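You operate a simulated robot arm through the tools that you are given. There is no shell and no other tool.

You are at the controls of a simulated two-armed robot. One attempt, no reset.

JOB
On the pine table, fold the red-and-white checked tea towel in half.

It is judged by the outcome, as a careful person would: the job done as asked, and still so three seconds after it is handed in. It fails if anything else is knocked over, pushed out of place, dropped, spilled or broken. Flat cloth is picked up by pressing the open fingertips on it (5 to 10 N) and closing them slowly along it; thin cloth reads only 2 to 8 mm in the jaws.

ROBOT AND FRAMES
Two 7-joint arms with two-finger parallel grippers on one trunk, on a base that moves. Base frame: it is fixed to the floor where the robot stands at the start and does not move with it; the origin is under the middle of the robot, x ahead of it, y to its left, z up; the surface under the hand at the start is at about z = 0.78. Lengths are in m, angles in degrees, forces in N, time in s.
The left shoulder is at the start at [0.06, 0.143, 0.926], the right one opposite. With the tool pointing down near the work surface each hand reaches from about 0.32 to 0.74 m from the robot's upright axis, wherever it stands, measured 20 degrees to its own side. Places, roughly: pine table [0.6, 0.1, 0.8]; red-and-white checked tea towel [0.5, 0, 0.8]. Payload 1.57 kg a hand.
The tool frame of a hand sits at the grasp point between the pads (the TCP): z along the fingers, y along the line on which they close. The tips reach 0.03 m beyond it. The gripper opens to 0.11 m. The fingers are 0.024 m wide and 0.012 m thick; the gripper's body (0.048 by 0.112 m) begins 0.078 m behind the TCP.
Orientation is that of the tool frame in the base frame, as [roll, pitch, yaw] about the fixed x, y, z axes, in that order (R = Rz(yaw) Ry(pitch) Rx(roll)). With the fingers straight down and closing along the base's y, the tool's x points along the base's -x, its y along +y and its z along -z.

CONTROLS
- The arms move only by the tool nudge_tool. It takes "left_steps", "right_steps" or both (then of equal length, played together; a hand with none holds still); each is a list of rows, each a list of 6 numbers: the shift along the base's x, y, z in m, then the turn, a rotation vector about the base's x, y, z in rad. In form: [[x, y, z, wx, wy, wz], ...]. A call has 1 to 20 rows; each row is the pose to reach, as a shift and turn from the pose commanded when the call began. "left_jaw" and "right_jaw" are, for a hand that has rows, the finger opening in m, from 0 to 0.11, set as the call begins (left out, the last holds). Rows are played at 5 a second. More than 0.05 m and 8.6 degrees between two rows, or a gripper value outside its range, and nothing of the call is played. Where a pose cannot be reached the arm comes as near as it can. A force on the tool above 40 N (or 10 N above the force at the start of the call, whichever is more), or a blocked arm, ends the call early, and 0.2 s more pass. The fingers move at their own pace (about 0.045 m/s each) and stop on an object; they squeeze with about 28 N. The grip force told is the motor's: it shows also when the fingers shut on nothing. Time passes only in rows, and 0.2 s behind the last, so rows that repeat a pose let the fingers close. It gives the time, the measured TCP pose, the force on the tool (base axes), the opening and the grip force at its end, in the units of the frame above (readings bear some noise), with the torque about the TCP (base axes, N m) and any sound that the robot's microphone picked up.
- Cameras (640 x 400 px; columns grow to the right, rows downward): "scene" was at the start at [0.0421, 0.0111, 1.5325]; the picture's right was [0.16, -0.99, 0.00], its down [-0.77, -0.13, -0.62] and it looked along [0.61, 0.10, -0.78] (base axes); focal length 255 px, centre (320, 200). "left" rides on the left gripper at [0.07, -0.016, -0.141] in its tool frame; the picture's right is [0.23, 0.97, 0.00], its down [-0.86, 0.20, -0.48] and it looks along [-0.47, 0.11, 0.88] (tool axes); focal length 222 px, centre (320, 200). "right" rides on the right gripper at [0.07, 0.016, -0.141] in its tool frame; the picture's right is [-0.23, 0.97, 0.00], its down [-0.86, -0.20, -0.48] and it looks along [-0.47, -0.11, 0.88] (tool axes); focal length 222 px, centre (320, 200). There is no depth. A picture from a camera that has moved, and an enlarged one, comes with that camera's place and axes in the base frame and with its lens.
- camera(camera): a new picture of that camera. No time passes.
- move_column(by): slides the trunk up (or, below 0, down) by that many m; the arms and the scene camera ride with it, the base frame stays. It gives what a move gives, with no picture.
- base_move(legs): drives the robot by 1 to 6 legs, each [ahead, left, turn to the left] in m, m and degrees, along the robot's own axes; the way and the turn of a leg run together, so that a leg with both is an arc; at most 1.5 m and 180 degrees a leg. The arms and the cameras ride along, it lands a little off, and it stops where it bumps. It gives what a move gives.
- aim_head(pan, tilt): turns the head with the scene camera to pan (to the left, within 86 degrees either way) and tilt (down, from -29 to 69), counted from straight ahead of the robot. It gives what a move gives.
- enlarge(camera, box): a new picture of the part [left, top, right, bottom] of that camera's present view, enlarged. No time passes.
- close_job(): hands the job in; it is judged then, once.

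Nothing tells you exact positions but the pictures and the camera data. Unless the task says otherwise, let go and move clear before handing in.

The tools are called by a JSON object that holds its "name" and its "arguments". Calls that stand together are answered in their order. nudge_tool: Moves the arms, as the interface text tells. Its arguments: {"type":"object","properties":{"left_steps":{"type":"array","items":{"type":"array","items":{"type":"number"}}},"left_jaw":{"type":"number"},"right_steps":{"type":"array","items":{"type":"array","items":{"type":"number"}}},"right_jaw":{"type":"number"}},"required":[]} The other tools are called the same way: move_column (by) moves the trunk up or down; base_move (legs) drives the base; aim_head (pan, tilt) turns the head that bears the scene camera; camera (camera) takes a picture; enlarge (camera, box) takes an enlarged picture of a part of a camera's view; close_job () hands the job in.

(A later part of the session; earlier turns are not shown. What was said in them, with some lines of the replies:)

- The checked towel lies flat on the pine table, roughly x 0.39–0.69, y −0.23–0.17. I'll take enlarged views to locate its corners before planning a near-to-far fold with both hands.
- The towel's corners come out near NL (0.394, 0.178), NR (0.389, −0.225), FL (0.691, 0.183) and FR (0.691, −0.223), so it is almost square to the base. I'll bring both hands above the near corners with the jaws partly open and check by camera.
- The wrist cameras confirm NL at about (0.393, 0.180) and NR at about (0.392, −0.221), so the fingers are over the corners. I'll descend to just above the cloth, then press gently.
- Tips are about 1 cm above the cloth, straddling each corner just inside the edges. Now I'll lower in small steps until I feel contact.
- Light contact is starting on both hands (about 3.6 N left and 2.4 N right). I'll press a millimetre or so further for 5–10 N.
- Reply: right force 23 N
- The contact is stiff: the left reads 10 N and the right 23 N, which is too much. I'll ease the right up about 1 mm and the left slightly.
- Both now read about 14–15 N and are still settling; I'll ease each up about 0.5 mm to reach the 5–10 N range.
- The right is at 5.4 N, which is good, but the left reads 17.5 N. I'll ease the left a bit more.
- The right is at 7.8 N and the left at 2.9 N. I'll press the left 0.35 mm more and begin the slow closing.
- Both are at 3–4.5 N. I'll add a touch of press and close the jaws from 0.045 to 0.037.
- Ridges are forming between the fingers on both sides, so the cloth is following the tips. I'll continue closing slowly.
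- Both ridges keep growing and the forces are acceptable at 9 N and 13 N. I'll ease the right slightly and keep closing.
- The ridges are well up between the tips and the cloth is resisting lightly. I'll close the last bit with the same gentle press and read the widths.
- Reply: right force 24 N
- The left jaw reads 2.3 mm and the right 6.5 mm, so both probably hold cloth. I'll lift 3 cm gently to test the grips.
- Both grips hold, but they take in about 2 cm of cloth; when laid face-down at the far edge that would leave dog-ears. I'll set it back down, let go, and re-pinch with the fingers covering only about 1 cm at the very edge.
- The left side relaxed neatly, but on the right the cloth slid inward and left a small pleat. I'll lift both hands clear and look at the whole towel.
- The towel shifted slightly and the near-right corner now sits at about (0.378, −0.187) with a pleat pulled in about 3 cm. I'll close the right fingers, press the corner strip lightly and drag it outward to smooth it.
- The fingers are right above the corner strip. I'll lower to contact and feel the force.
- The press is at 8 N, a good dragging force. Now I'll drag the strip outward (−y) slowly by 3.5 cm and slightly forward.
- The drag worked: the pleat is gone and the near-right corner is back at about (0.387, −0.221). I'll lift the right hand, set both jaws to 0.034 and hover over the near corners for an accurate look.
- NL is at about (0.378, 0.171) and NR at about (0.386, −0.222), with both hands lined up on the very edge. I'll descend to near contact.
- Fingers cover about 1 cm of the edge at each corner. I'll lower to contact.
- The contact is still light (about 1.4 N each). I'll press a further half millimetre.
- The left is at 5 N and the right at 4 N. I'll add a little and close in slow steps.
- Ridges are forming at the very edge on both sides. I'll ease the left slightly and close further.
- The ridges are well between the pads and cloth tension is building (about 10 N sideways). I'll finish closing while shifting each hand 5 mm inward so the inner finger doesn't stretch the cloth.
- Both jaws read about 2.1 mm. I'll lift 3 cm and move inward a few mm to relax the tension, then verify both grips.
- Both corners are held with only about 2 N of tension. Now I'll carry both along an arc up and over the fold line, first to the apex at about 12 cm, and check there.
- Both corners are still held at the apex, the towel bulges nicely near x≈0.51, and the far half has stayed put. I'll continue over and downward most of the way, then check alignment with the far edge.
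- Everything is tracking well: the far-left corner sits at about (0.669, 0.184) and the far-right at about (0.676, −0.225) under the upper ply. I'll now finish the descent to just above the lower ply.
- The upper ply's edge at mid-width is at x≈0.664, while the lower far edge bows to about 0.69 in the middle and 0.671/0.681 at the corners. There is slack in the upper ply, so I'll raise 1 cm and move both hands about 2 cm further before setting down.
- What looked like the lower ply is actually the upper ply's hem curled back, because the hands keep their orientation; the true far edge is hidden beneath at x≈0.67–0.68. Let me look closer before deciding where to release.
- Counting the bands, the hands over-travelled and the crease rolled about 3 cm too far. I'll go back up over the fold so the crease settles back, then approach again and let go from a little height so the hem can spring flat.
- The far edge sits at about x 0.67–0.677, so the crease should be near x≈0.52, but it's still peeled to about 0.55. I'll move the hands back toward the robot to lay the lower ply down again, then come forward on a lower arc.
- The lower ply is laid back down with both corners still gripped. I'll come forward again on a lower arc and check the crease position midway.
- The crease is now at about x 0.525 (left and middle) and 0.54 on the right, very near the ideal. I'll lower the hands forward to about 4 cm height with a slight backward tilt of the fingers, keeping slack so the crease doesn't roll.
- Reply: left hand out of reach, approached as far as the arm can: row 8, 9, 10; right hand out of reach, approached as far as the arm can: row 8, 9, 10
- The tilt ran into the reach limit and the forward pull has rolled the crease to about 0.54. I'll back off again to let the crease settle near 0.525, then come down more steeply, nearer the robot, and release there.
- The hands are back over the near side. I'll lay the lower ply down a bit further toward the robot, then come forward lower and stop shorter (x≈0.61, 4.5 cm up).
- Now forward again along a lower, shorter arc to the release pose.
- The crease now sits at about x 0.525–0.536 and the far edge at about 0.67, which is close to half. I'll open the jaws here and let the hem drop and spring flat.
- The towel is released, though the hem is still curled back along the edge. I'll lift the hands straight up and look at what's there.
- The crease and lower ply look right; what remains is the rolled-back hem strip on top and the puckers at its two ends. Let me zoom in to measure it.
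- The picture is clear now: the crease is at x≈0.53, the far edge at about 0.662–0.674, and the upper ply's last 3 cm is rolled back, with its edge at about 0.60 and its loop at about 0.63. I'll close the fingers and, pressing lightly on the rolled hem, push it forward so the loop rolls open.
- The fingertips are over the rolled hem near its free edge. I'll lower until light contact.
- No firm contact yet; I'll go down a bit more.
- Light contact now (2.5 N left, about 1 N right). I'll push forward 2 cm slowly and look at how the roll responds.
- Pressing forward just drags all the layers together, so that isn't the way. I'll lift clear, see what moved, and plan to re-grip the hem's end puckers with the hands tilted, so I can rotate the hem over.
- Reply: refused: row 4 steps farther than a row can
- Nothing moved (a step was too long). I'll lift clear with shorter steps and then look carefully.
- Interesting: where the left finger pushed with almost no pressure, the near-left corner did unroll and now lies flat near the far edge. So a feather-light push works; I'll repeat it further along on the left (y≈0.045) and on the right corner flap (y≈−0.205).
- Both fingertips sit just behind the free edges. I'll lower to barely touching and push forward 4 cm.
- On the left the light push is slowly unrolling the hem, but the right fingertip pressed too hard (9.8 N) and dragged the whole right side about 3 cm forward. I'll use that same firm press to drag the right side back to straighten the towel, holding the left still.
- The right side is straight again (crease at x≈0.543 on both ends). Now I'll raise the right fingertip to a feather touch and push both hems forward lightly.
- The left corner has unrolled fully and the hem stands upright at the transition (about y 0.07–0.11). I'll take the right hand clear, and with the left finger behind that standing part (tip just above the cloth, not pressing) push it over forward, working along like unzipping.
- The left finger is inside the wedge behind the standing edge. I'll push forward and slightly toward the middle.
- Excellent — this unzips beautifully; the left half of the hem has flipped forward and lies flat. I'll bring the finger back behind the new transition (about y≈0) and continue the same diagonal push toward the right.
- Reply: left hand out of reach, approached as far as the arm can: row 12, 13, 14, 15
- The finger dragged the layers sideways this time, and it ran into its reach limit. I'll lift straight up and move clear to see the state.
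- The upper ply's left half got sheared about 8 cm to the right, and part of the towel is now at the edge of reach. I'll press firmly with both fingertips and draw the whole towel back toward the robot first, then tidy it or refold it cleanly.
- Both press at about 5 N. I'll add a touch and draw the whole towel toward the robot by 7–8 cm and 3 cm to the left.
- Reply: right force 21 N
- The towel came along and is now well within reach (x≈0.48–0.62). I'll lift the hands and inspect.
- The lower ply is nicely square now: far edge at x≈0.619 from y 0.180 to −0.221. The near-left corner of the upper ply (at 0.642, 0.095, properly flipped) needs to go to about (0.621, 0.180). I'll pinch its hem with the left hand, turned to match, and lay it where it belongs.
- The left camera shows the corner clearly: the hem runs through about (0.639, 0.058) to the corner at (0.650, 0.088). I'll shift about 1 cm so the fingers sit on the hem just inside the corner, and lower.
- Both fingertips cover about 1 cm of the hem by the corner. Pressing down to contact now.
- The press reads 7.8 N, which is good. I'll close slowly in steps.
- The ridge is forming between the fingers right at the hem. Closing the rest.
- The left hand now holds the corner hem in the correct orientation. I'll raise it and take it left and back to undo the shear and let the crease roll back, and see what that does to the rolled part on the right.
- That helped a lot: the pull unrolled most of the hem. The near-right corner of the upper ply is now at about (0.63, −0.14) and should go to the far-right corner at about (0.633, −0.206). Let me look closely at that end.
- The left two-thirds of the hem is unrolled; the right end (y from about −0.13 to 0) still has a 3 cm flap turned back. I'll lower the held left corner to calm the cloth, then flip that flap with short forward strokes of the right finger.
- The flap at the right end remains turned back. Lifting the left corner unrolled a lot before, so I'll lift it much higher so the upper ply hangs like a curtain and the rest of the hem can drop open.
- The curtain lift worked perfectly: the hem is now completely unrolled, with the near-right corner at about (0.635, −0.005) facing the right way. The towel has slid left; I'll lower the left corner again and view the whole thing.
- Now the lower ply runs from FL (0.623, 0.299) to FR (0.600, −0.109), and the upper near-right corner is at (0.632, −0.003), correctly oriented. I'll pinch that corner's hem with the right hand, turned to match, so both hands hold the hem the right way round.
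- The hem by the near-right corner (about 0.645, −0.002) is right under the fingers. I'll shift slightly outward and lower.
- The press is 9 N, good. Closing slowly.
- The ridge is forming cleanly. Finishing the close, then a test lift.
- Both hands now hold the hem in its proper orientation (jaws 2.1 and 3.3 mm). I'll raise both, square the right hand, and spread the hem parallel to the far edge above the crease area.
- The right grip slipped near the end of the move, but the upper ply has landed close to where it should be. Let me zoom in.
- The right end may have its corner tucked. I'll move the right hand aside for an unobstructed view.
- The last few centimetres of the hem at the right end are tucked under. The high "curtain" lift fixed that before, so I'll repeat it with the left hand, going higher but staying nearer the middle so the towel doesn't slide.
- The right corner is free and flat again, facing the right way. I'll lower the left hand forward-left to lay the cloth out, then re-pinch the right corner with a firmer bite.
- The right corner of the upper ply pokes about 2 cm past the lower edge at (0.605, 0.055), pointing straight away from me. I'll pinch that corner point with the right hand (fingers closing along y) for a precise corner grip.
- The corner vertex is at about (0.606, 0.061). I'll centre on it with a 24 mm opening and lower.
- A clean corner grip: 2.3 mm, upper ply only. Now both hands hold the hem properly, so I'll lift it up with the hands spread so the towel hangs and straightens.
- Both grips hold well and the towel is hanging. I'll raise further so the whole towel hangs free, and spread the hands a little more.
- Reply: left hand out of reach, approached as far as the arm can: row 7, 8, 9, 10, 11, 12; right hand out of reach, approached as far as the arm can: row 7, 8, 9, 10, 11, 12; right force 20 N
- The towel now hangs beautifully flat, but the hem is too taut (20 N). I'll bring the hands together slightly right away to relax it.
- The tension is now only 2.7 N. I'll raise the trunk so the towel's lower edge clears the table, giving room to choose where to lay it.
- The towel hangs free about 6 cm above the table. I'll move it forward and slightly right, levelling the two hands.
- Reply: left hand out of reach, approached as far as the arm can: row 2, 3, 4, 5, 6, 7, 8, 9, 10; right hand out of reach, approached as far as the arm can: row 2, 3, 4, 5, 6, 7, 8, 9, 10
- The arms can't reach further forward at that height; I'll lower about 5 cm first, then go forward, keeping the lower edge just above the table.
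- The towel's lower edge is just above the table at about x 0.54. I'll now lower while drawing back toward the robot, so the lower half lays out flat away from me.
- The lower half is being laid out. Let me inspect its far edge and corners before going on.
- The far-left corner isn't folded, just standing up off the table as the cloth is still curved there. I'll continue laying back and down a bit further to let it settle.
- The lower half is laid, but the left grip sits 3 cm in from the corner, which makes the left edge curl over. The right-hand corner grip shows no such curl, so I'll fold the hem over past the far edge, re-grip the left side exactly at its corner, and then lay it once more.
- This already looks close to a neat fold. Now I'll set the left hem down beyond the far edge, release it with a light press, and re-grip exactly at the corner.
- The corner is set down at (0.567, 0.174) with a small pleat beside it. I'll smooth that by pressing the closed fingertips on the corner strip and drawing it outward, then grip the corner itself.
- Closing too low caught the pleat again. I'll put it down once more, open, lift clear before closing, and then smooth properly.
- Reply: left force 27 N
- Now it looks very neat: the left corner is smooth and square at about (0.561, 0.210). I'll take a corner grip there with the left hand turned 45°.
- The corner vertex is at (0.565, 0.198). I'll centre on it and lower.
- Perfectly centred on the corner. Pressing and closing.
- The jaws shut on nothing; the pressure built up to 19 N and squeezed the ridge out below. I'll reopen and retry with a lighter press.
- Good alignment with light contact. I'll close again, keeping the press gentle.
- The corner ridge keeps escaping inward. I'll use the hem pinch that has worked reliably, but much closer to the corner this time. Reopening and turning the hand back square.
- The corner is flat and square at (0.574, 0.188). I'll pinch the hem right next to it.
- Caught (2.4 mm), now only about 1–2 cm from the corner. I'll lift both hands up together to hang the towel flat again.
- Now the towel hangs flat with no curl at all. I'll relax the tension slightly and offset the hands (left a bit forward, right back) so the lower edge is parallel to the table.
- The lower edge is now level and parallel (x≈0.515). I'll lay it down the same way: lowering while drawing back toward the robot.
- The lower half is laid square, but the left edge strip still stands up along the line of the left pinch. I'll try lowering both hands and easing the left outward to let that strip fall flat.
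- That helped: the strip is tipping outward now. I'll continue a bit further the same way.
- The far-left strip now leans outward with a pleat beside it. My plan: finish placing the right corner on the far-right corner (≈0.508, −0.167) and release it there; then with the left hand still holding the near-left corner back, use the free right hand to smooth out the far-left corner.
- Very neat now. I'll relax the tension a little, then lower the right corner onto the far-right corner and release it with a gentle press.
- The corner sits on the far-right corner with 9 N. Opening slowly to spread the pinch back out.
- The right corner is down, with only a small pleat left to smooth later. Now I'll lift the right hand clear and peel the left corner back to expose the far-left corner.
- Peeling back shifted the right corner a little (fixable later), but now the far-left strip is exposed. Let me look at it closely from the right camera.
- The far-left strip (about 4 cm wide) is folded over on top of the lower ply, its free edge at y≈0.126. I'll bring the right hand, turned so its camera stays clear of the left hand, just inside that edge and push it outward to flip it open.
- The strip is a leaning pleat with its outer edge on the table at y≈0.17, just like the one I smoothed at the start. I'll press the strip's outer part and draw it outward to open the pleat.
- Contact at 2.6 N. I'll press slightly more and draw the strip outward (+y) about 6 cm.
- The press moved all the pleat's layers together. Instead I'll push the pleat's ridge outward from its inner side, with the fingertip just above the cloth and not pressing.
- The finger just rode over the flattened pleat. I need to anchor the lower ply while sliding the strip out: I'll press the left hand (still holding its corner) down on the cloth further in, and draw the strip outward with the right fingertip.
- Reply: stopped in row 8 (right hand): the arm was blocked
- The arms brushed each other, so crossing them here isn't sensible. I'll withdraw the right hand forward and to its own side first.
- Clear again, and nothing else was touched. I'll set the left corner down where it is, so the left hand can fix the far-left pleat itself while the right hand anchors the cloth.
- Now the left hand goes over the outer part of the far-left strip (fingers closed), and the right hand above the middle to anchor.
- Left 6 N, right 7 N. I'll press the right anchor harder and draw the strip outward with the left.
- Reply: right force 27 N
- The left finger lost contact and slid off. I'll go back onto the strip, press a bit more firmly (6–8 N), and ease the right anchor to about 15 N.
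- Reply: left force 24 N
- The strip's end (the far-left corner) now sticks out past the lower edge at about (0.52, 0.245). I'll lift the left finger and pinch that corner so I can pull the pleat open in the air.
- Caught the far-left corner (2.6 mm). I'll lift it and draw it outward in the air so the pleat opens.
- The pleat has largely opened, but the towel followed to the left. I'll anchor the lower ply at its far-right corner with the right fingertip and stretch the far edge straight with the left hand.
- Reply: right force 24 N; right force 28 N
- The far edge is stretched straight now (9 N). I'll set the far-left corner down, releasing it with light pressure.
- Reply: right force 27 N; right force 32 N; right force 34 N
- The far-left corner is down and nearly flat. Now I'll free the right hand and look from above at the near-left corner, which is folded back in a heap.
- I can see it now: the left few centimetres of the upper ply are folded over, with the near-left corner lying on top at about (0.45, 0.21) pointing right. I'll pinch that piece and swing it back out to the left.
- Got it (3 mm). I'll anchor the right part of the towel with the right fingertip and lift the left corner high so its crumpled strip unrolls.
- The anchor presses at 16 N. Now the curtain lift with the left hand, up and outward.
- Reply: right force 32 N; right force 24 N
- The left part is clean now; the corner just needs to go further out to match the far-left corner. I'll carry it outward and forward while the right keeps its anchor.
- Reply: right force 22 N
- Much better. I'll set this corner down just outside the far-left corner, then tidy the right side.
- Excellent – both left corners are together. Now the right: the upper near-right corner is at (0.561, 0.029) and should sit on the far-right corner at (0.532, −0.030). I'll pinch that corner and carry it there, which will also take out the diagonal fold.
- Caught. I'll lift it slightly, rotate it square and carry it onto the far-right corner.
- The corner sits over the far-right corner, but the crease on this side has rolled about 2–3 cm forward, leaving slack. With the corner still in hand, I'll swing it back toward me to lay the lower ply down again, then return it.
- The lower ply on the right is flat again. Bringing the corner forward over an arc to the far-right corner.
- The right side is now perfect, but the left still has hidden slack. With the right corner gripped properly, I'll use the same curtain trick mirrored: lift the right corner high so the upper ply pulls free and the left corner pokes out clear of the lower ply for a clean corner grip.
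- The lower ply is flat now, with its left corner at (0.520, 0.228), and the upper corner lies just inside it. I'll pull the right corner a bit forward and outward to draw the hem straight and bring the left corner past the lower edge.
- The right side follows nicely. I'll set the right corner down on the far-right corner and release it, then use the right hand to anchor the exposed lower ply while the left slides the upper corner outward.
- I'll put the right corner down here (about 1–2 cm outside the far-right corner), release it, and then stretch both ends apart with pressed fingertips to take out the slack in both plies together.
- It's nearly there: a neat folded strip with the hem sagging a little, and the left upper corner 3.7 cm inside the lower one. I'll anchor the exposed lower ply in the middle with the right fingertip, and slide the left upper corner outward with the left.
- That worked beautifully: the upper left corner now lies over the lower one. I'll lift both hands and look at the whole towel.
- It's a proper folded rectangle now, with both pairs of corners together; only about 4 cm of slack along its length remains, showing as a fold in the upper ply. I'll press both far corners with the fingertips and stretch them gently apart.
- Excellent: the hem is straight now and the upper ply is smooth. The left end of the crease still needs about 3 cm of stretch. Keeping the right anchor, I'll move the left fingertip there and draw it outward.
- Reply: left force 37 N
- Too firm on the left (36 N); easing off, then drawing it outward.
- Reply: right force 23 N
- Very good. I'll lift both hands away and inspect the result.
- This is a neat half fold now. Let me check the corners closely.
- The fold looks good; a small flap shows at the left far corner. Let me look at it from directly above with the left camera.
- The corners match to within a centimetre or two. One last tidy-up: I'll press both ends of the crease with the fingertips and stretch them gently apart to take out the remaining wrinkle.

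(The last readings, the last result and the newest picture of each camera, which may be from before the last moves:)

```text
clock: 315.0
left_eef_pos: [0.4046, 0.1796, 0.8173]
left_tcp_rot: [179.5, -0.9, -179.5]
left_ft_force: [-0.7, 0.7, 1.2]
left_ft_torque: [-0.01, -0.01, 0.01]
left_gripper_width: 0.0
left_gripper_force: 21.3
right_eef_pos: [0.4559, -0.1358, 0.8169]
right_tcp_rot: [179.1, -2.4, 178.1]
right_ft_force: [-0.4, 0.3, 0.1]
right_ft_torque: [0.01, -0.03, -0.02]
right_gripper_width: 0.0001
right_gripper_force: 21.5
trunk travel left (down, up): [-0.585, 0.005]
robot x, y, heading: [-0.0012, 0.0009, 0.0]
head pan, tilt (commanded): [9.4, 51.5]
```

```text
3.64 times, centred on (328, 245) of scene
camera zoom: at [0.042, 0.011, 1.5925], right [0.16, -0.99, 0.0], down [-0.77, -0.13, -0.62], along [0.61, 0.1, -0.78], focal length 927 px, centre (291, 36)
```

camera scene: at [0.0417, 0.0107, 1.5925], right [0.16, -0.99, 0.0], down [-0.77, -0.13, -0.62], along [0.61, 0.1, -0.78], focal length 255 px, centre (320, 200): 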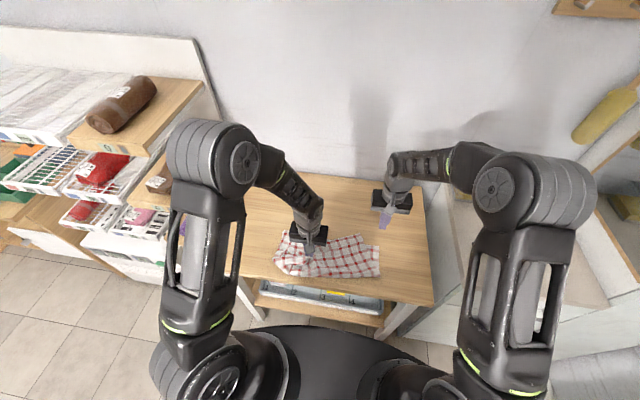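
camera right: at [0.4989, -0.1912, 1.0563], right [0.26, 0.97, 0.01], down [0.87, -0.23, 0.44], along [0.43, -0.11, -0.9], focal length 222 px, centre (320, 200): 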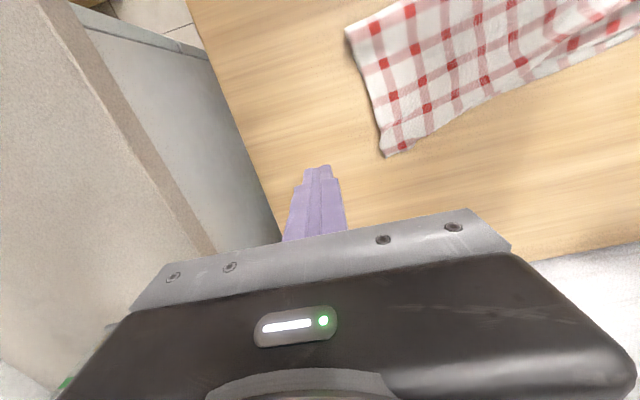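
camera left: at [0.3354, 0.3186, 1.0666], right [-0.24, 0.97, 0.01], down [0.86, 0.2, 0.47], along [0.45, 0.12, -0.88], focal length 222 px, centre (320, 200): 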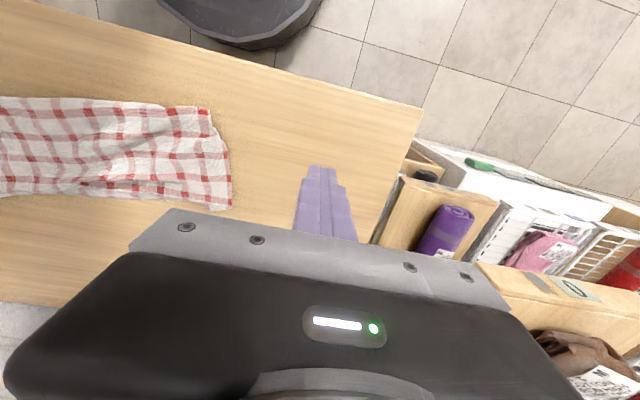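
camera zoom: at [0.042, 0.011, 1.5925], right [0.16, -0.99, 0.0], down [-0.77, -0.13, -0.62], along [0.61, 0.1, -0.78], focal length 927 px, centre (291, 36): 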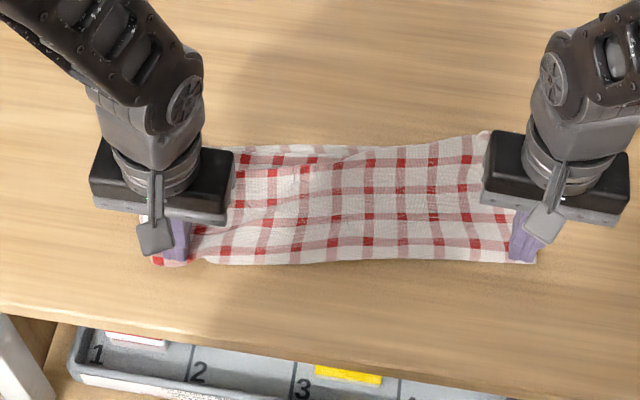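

{"name": "nudge_tool", "arguments": {"left_steps": [[0, 0, -0.001, 0, 0, 0], [0, 0, -0.002, 0, 0, 0], [0, 0, -0.002, 0, 0, 0]], "right_steps": [[0, 0, -0.0015, 0, 0, 0], [0, 0, -0.003, 0, 0, 0], [0, 0, -0.0035, 0, 0, 0]]}}

{"name": "nudge_tool", "arguments": {"left_steps": [[0, 0, -0.0006, 0, 0, 0], [0, 0, -0.0008, 0, 0, 0], [0, 0, -0.0008, 0, 0, 0]], "right_steps": [[0, 0, -0.0003, 0, 0, 0], [0, 0, -0.0005, 0, 0, 0], [0, 0, -0.0005, 0, 0, 0]]}}

```text
clock: 315.8
left_eef_pos: [0.4044, 0.1805, 0.8162]
left_tcp_rot: [179.5, -0.9, -179.5]
left_ft_force: [0.0, -0.1, 1.7]
left_ft_torque: [0.01, 0.0, -0.02]
left_gripper_width: 0.0
left_gripper_force: 21.6
right_eef_pos: [0.4569, -0.1379, 0.8145]
right_tcp_rot: [179.1, -2.1, 178.1]
right_ft_force: [-0.1, -0.3, -0.2]
right_ft_torque: [-0.01, 0.0, 0.02]
right_gripper_width: 0.0001
right_gripper_force: 21.5
trunk travel left (down, up): [-0.585, 0.005]
robot x, y, heading: [0.0009, -0.0, -0.3]
head pan, tilt (commanded): [9.4, 51.5]
```

```text
clock: 316.6
left_eef_pos: [0.4034, 0.1788, 0.8148]
left_tcp_rot: [179.5, -1.0, -179.5]
left_ft_force: [0.1, 0.8, 3.1]
left_ft_torque: [0.02, -0.04, -0.02]
left_gripper_width: 0.0001
left_gripper_force: 20.9
right_eef_pos: [0.4571, -0.1374, 0.813]
right_tcp_rot: [179.1, -2.2, 178.1]
right_ft_force: [-0.7, -0.7, 2.8]
right_ft_torque: [0.05, -0.02, -0.02]
right_gripper_width: 0.0
right_gripper_force: 21.8
trunk travel left (down, up): [-0.585, 0.005]
robot x, y, heading: [0.0008, 0.0008, 0.1]
head pan, tilt (commanded): [9.4, 51.5]
```

Both around 3 N. I'll press a touch more and stretch each end outward by 1.5 cm.

{"name": "nudge_tool", "arguments": {"left_steps": [[0, 0, -0.0006, 0, 0, 0], [0, 0, -0.0006, 0, 0, 0], [0, 0, -0.0006, 0, 0, 0]], "right_steps": [[0, 0, -0.0005, 0, 0, 0], [0, 0, -0.0005, 0, 0, 0], [0, 0, -0.0005, 0, 0, 0]]}}

{"name": "nudge_tool", "arguments": {"left_steps": [[0, 0.002, 0, 0, 0, 0], [-0.001, 0.004, 0, 0, 0, 0], [-0.001, 0.007, 0, 0, 0, 0], [-0.002, 0.01, 0, 0, 0, 0], [-0.002, 0.013, 0, 0, 0, 0], [-0.002, 0.015, 0, 0, 0, 0], [-0.002, 0.015, 0, 0, 0, 0]], "right_steps": [[0, -0.002, 0, 0, 0, 0], [0.001, -0.004, 0, 0, 0, 0], [0.001, -0.007, 0, 0, 0, 0], [0.001, -0.01, 0, 0, 0, 0], [0.002, -0.013, 0, 0, 0, 0], [0.002, -0.015, 0, 0, 0, 0], [0.002, -0.015, 0, 0, 0, 0]]}}

{"name": "enlarge", "arguments": {"camera": "scene", "box": [240, 190, 416, 300]}}

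```text
clock: 317.4
left_eef_pos: [0.4037, 0.1795, 0.8138]
left_tcp_rot: [179.5, -0.9, -179.5]
left_ft_force: [0.4, 0.9, 9.3]
left_ft_torque: [0.06, -0.01, 0.01]
left_gripper_width: 0.0
left_gripper_force: 21.9
right_eef_pos: [0.458, -0.1377, 0.8117]
right_tcp_rot: [179.1, -2.1, 178.1]
right_ft_force: [0.1, 0.7, 6.1]
right_ft_torque: [-0.03, -0.04, -0.02]
right_gripper_width: 0.0
right_gripper_force: 21.3
trunk travel left (down, up): [-0.585, 0.005]
robot x, y, heading: [-0.0023, 0.0019, 0.2]
head pan, tilt (commanded): [9.4, 51.5]
```

```text
clock: 319.0
left_eef_pos: [0.4024, 0.1936, 0.8131]
left_tcp_rot: [179.6, -0.9, -179.5]
left_ft_force: [1.3, -7.0, 8.3]
left_ft_torque: [-0.15, -0.01, -0.04]
left_gripper_width: 0.0001
left_gripper_force: 20.7
right_eef_pos: [0.4575, -0.1518, 0.8141]
right_tcp_rot: [179.0, -2.2, 178.1]
right_ft_force: [0.8, 4.2, 5.6]
right_ft_torque: [0.1, -0.06, 0.01]
right_gripper_width: 0.0
right_gripper_force: 21.3
trunk travel left (down, up): [-0.585, 0.005]
robot x, y, heading: [0.0015, -0.0005, -0.1]
head pan, tilt (commanded): [9.4, 51.5]
```

```text
3.64 times, centred on (328, 245) of scene
camera zoom: at [0.0412, 0.0105, 1.5926], right [0.16, -0.99, 0.0], down [-0.77, -0.13, -0.62], along [0.61, 0.1, -0.78], focal length 927 px, centre (291, 36)
```

zoom: 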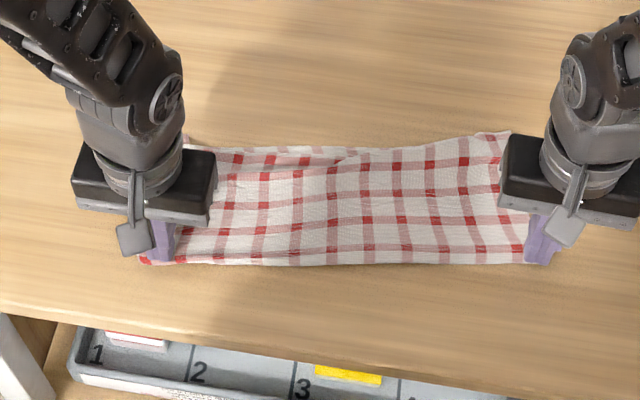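

The crease is straight and smooth. I'll lift both hands straight up and move well clear, then do a final check.

{"name": "nudge_tool", "arguments": {"left_steps": [[0, 0, 0.005, 0, 0, 0], [0, 0, 0.02, 0, 0, 0], [0, 0, 0.05, 0, 0, 0], [0, 0.03, 0.08, 0, 0, 0], [0, 0.065, 0.1, 0, 0, 0], [0, 0.1, 0.12, 0, 0, 0], [0, 0.14, 0.13, 0, 0, 0]], "right_steps": [[0, 0, 0.005, 0, 0, 0], [0, 0, 0.02, 0, 0, 0], [0, 0, 0.05, 0, 0, 0], [0, -0.03, 0.08, 0, 0, 0], [0, -0.06, 0.1, 0, 0, 0], [0, -0.08, 0.12, 0, 0, 0], [0, -0.1, 0.13, 0, 0, 0]]}}

{"name": "camera", "arguments": {"camera": "scene"}}

{"name": "enlarge", "arguments": {"camera": "scene", "box": [256, 195, 400, 285]}}

{"name": "camera", "arguments": {"camera": "left"}}

{"name": "camera", "arguments": {"camera": "right"}}

```text
clock: 320.6
left_eef_pos: [0.4029, 0.3351, 0.9452]
left_tcp_rot: [179.4, -1.0, -179.6]
left_ft_force: [-0.6, 0.2, -0.5]
left_ft_torque: [0.02, 0.0, -0.01]
left_gripper_width: 0.0002
left_gripper_force: 21.0
right_eef_pos: [0.4583, -0.2502, 0.9425]
right_tcp_rot: [179.1, -2.2, 178.1]
right_ft_force: [0.8, 0.2, 0.9]
right_ft_torque: [0.03, -0.01, -0.02]
right_gripper_width: 0.0
right_gripper_force: 21.4
trunk travel left (down, up): [-0.585, 0.005]
robot x, y, heading: [0.0009, 0.0014, -0.1]
head pan, tilt (commanded): [9.4, 51.5]
```

```text
taken
camera scene: at [0.0421, 0.0114, 1.5925], right [0.16, -0.99, 0.0], down [-0.77, -0.13, -0.62], along [0.61, 0.1, -0.78], focal length 255 px, centre (320, 200)
```

scene: 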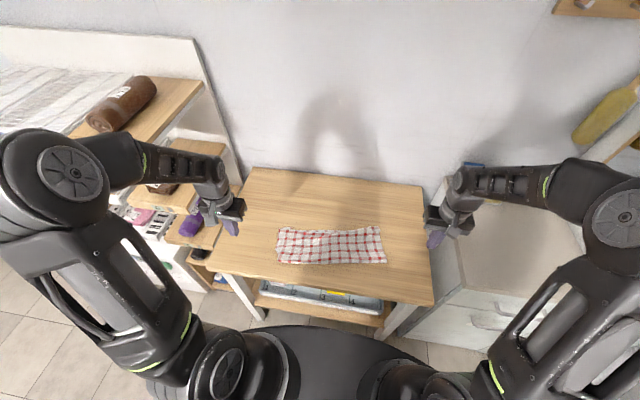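

```text
4.44 times, centred on (328, 240) of scene
camera zoom: at [0.0421, 0.0114, 1.5925], right [0.16, -0.99, 0.0], down [-0.77, -0.13, -0.62], along [0.61, 0.1, -0.78], focal length 1133 px, centre (284, 22)
```

zoom: 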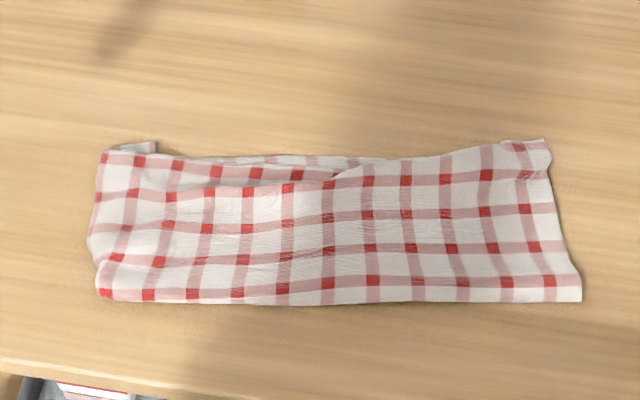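

```text
taken
camera left: at [0.3354, 0.3173, 1.0879], right [-0.23, 0.97, 0.01], down [0.86, 0.2, 0.47], along [0.45, 0.12, -0.88], focal length 222 px, centre (320, 200)
```

left: 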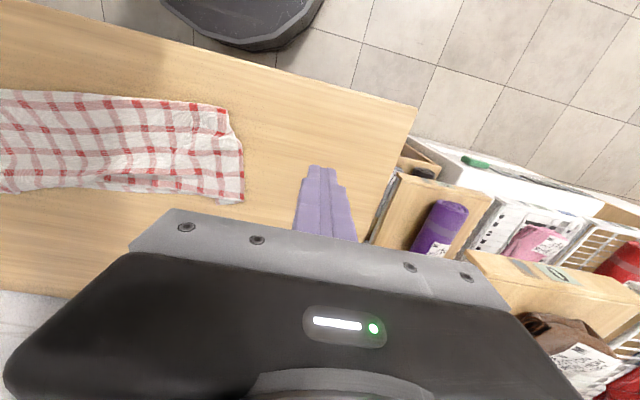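

```text
taken
camera right: at [0.396, -0.2336, 1.0885], right [0.26, 0.97, 0.01], down [0.87, -0.24, 0.44], along [0.43, -0.11, -0.9], focal length 222 px, centre (320, 200)
```

right: 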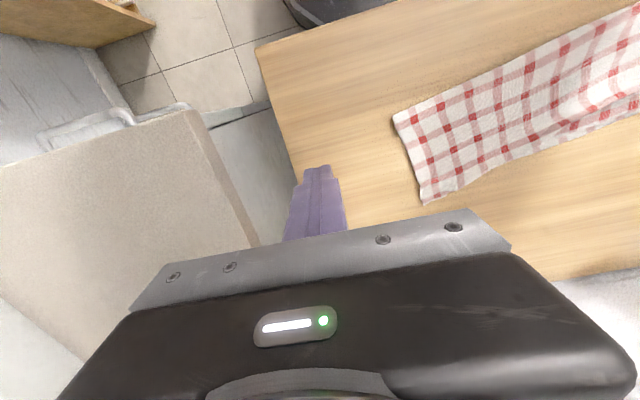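

The towel is folded in half, near edge over far edge. It lies as a flat strip of about 0.38 × 0.14 m. Both pairs of corners line up to within 1–2 cm, and some light wrinkling remains. Both hands are empty and clear of it, and nothing else on or around the table has moved. I'm handing the job in.

{"name": "close_job", "arguments": {}}

```text
The job is handed in.
```

The towel is folded in half on the pine table, near edge over far edge, and the job is handed in.

- **Result:** it lies as a flat strip of about 0.38 × 0.14 m. In the last pictures both pairs of corners matched to within 1–2 cm.
- **Flaws:** there is some light wrinkling. A small flap shows at the far left corner and there is a slight pucker at the far right. The top edge falls 1–2 cm short of the bottom one, left of the middle. About 1 cm of the left edge looks tucked under.
- **Position:** the towel ended up turned about 9° and roughly 8 cm nearer the robot than where it started.
- **Surroundings:** the two arms brushed each other once. I saw nothing else moved, dropped or knocked over, and both hands were empty and clear at the end.

The first fold left the edge rolled back, so I lifted the towel and laid it again. I then stretched the corners straight with the fingertips.
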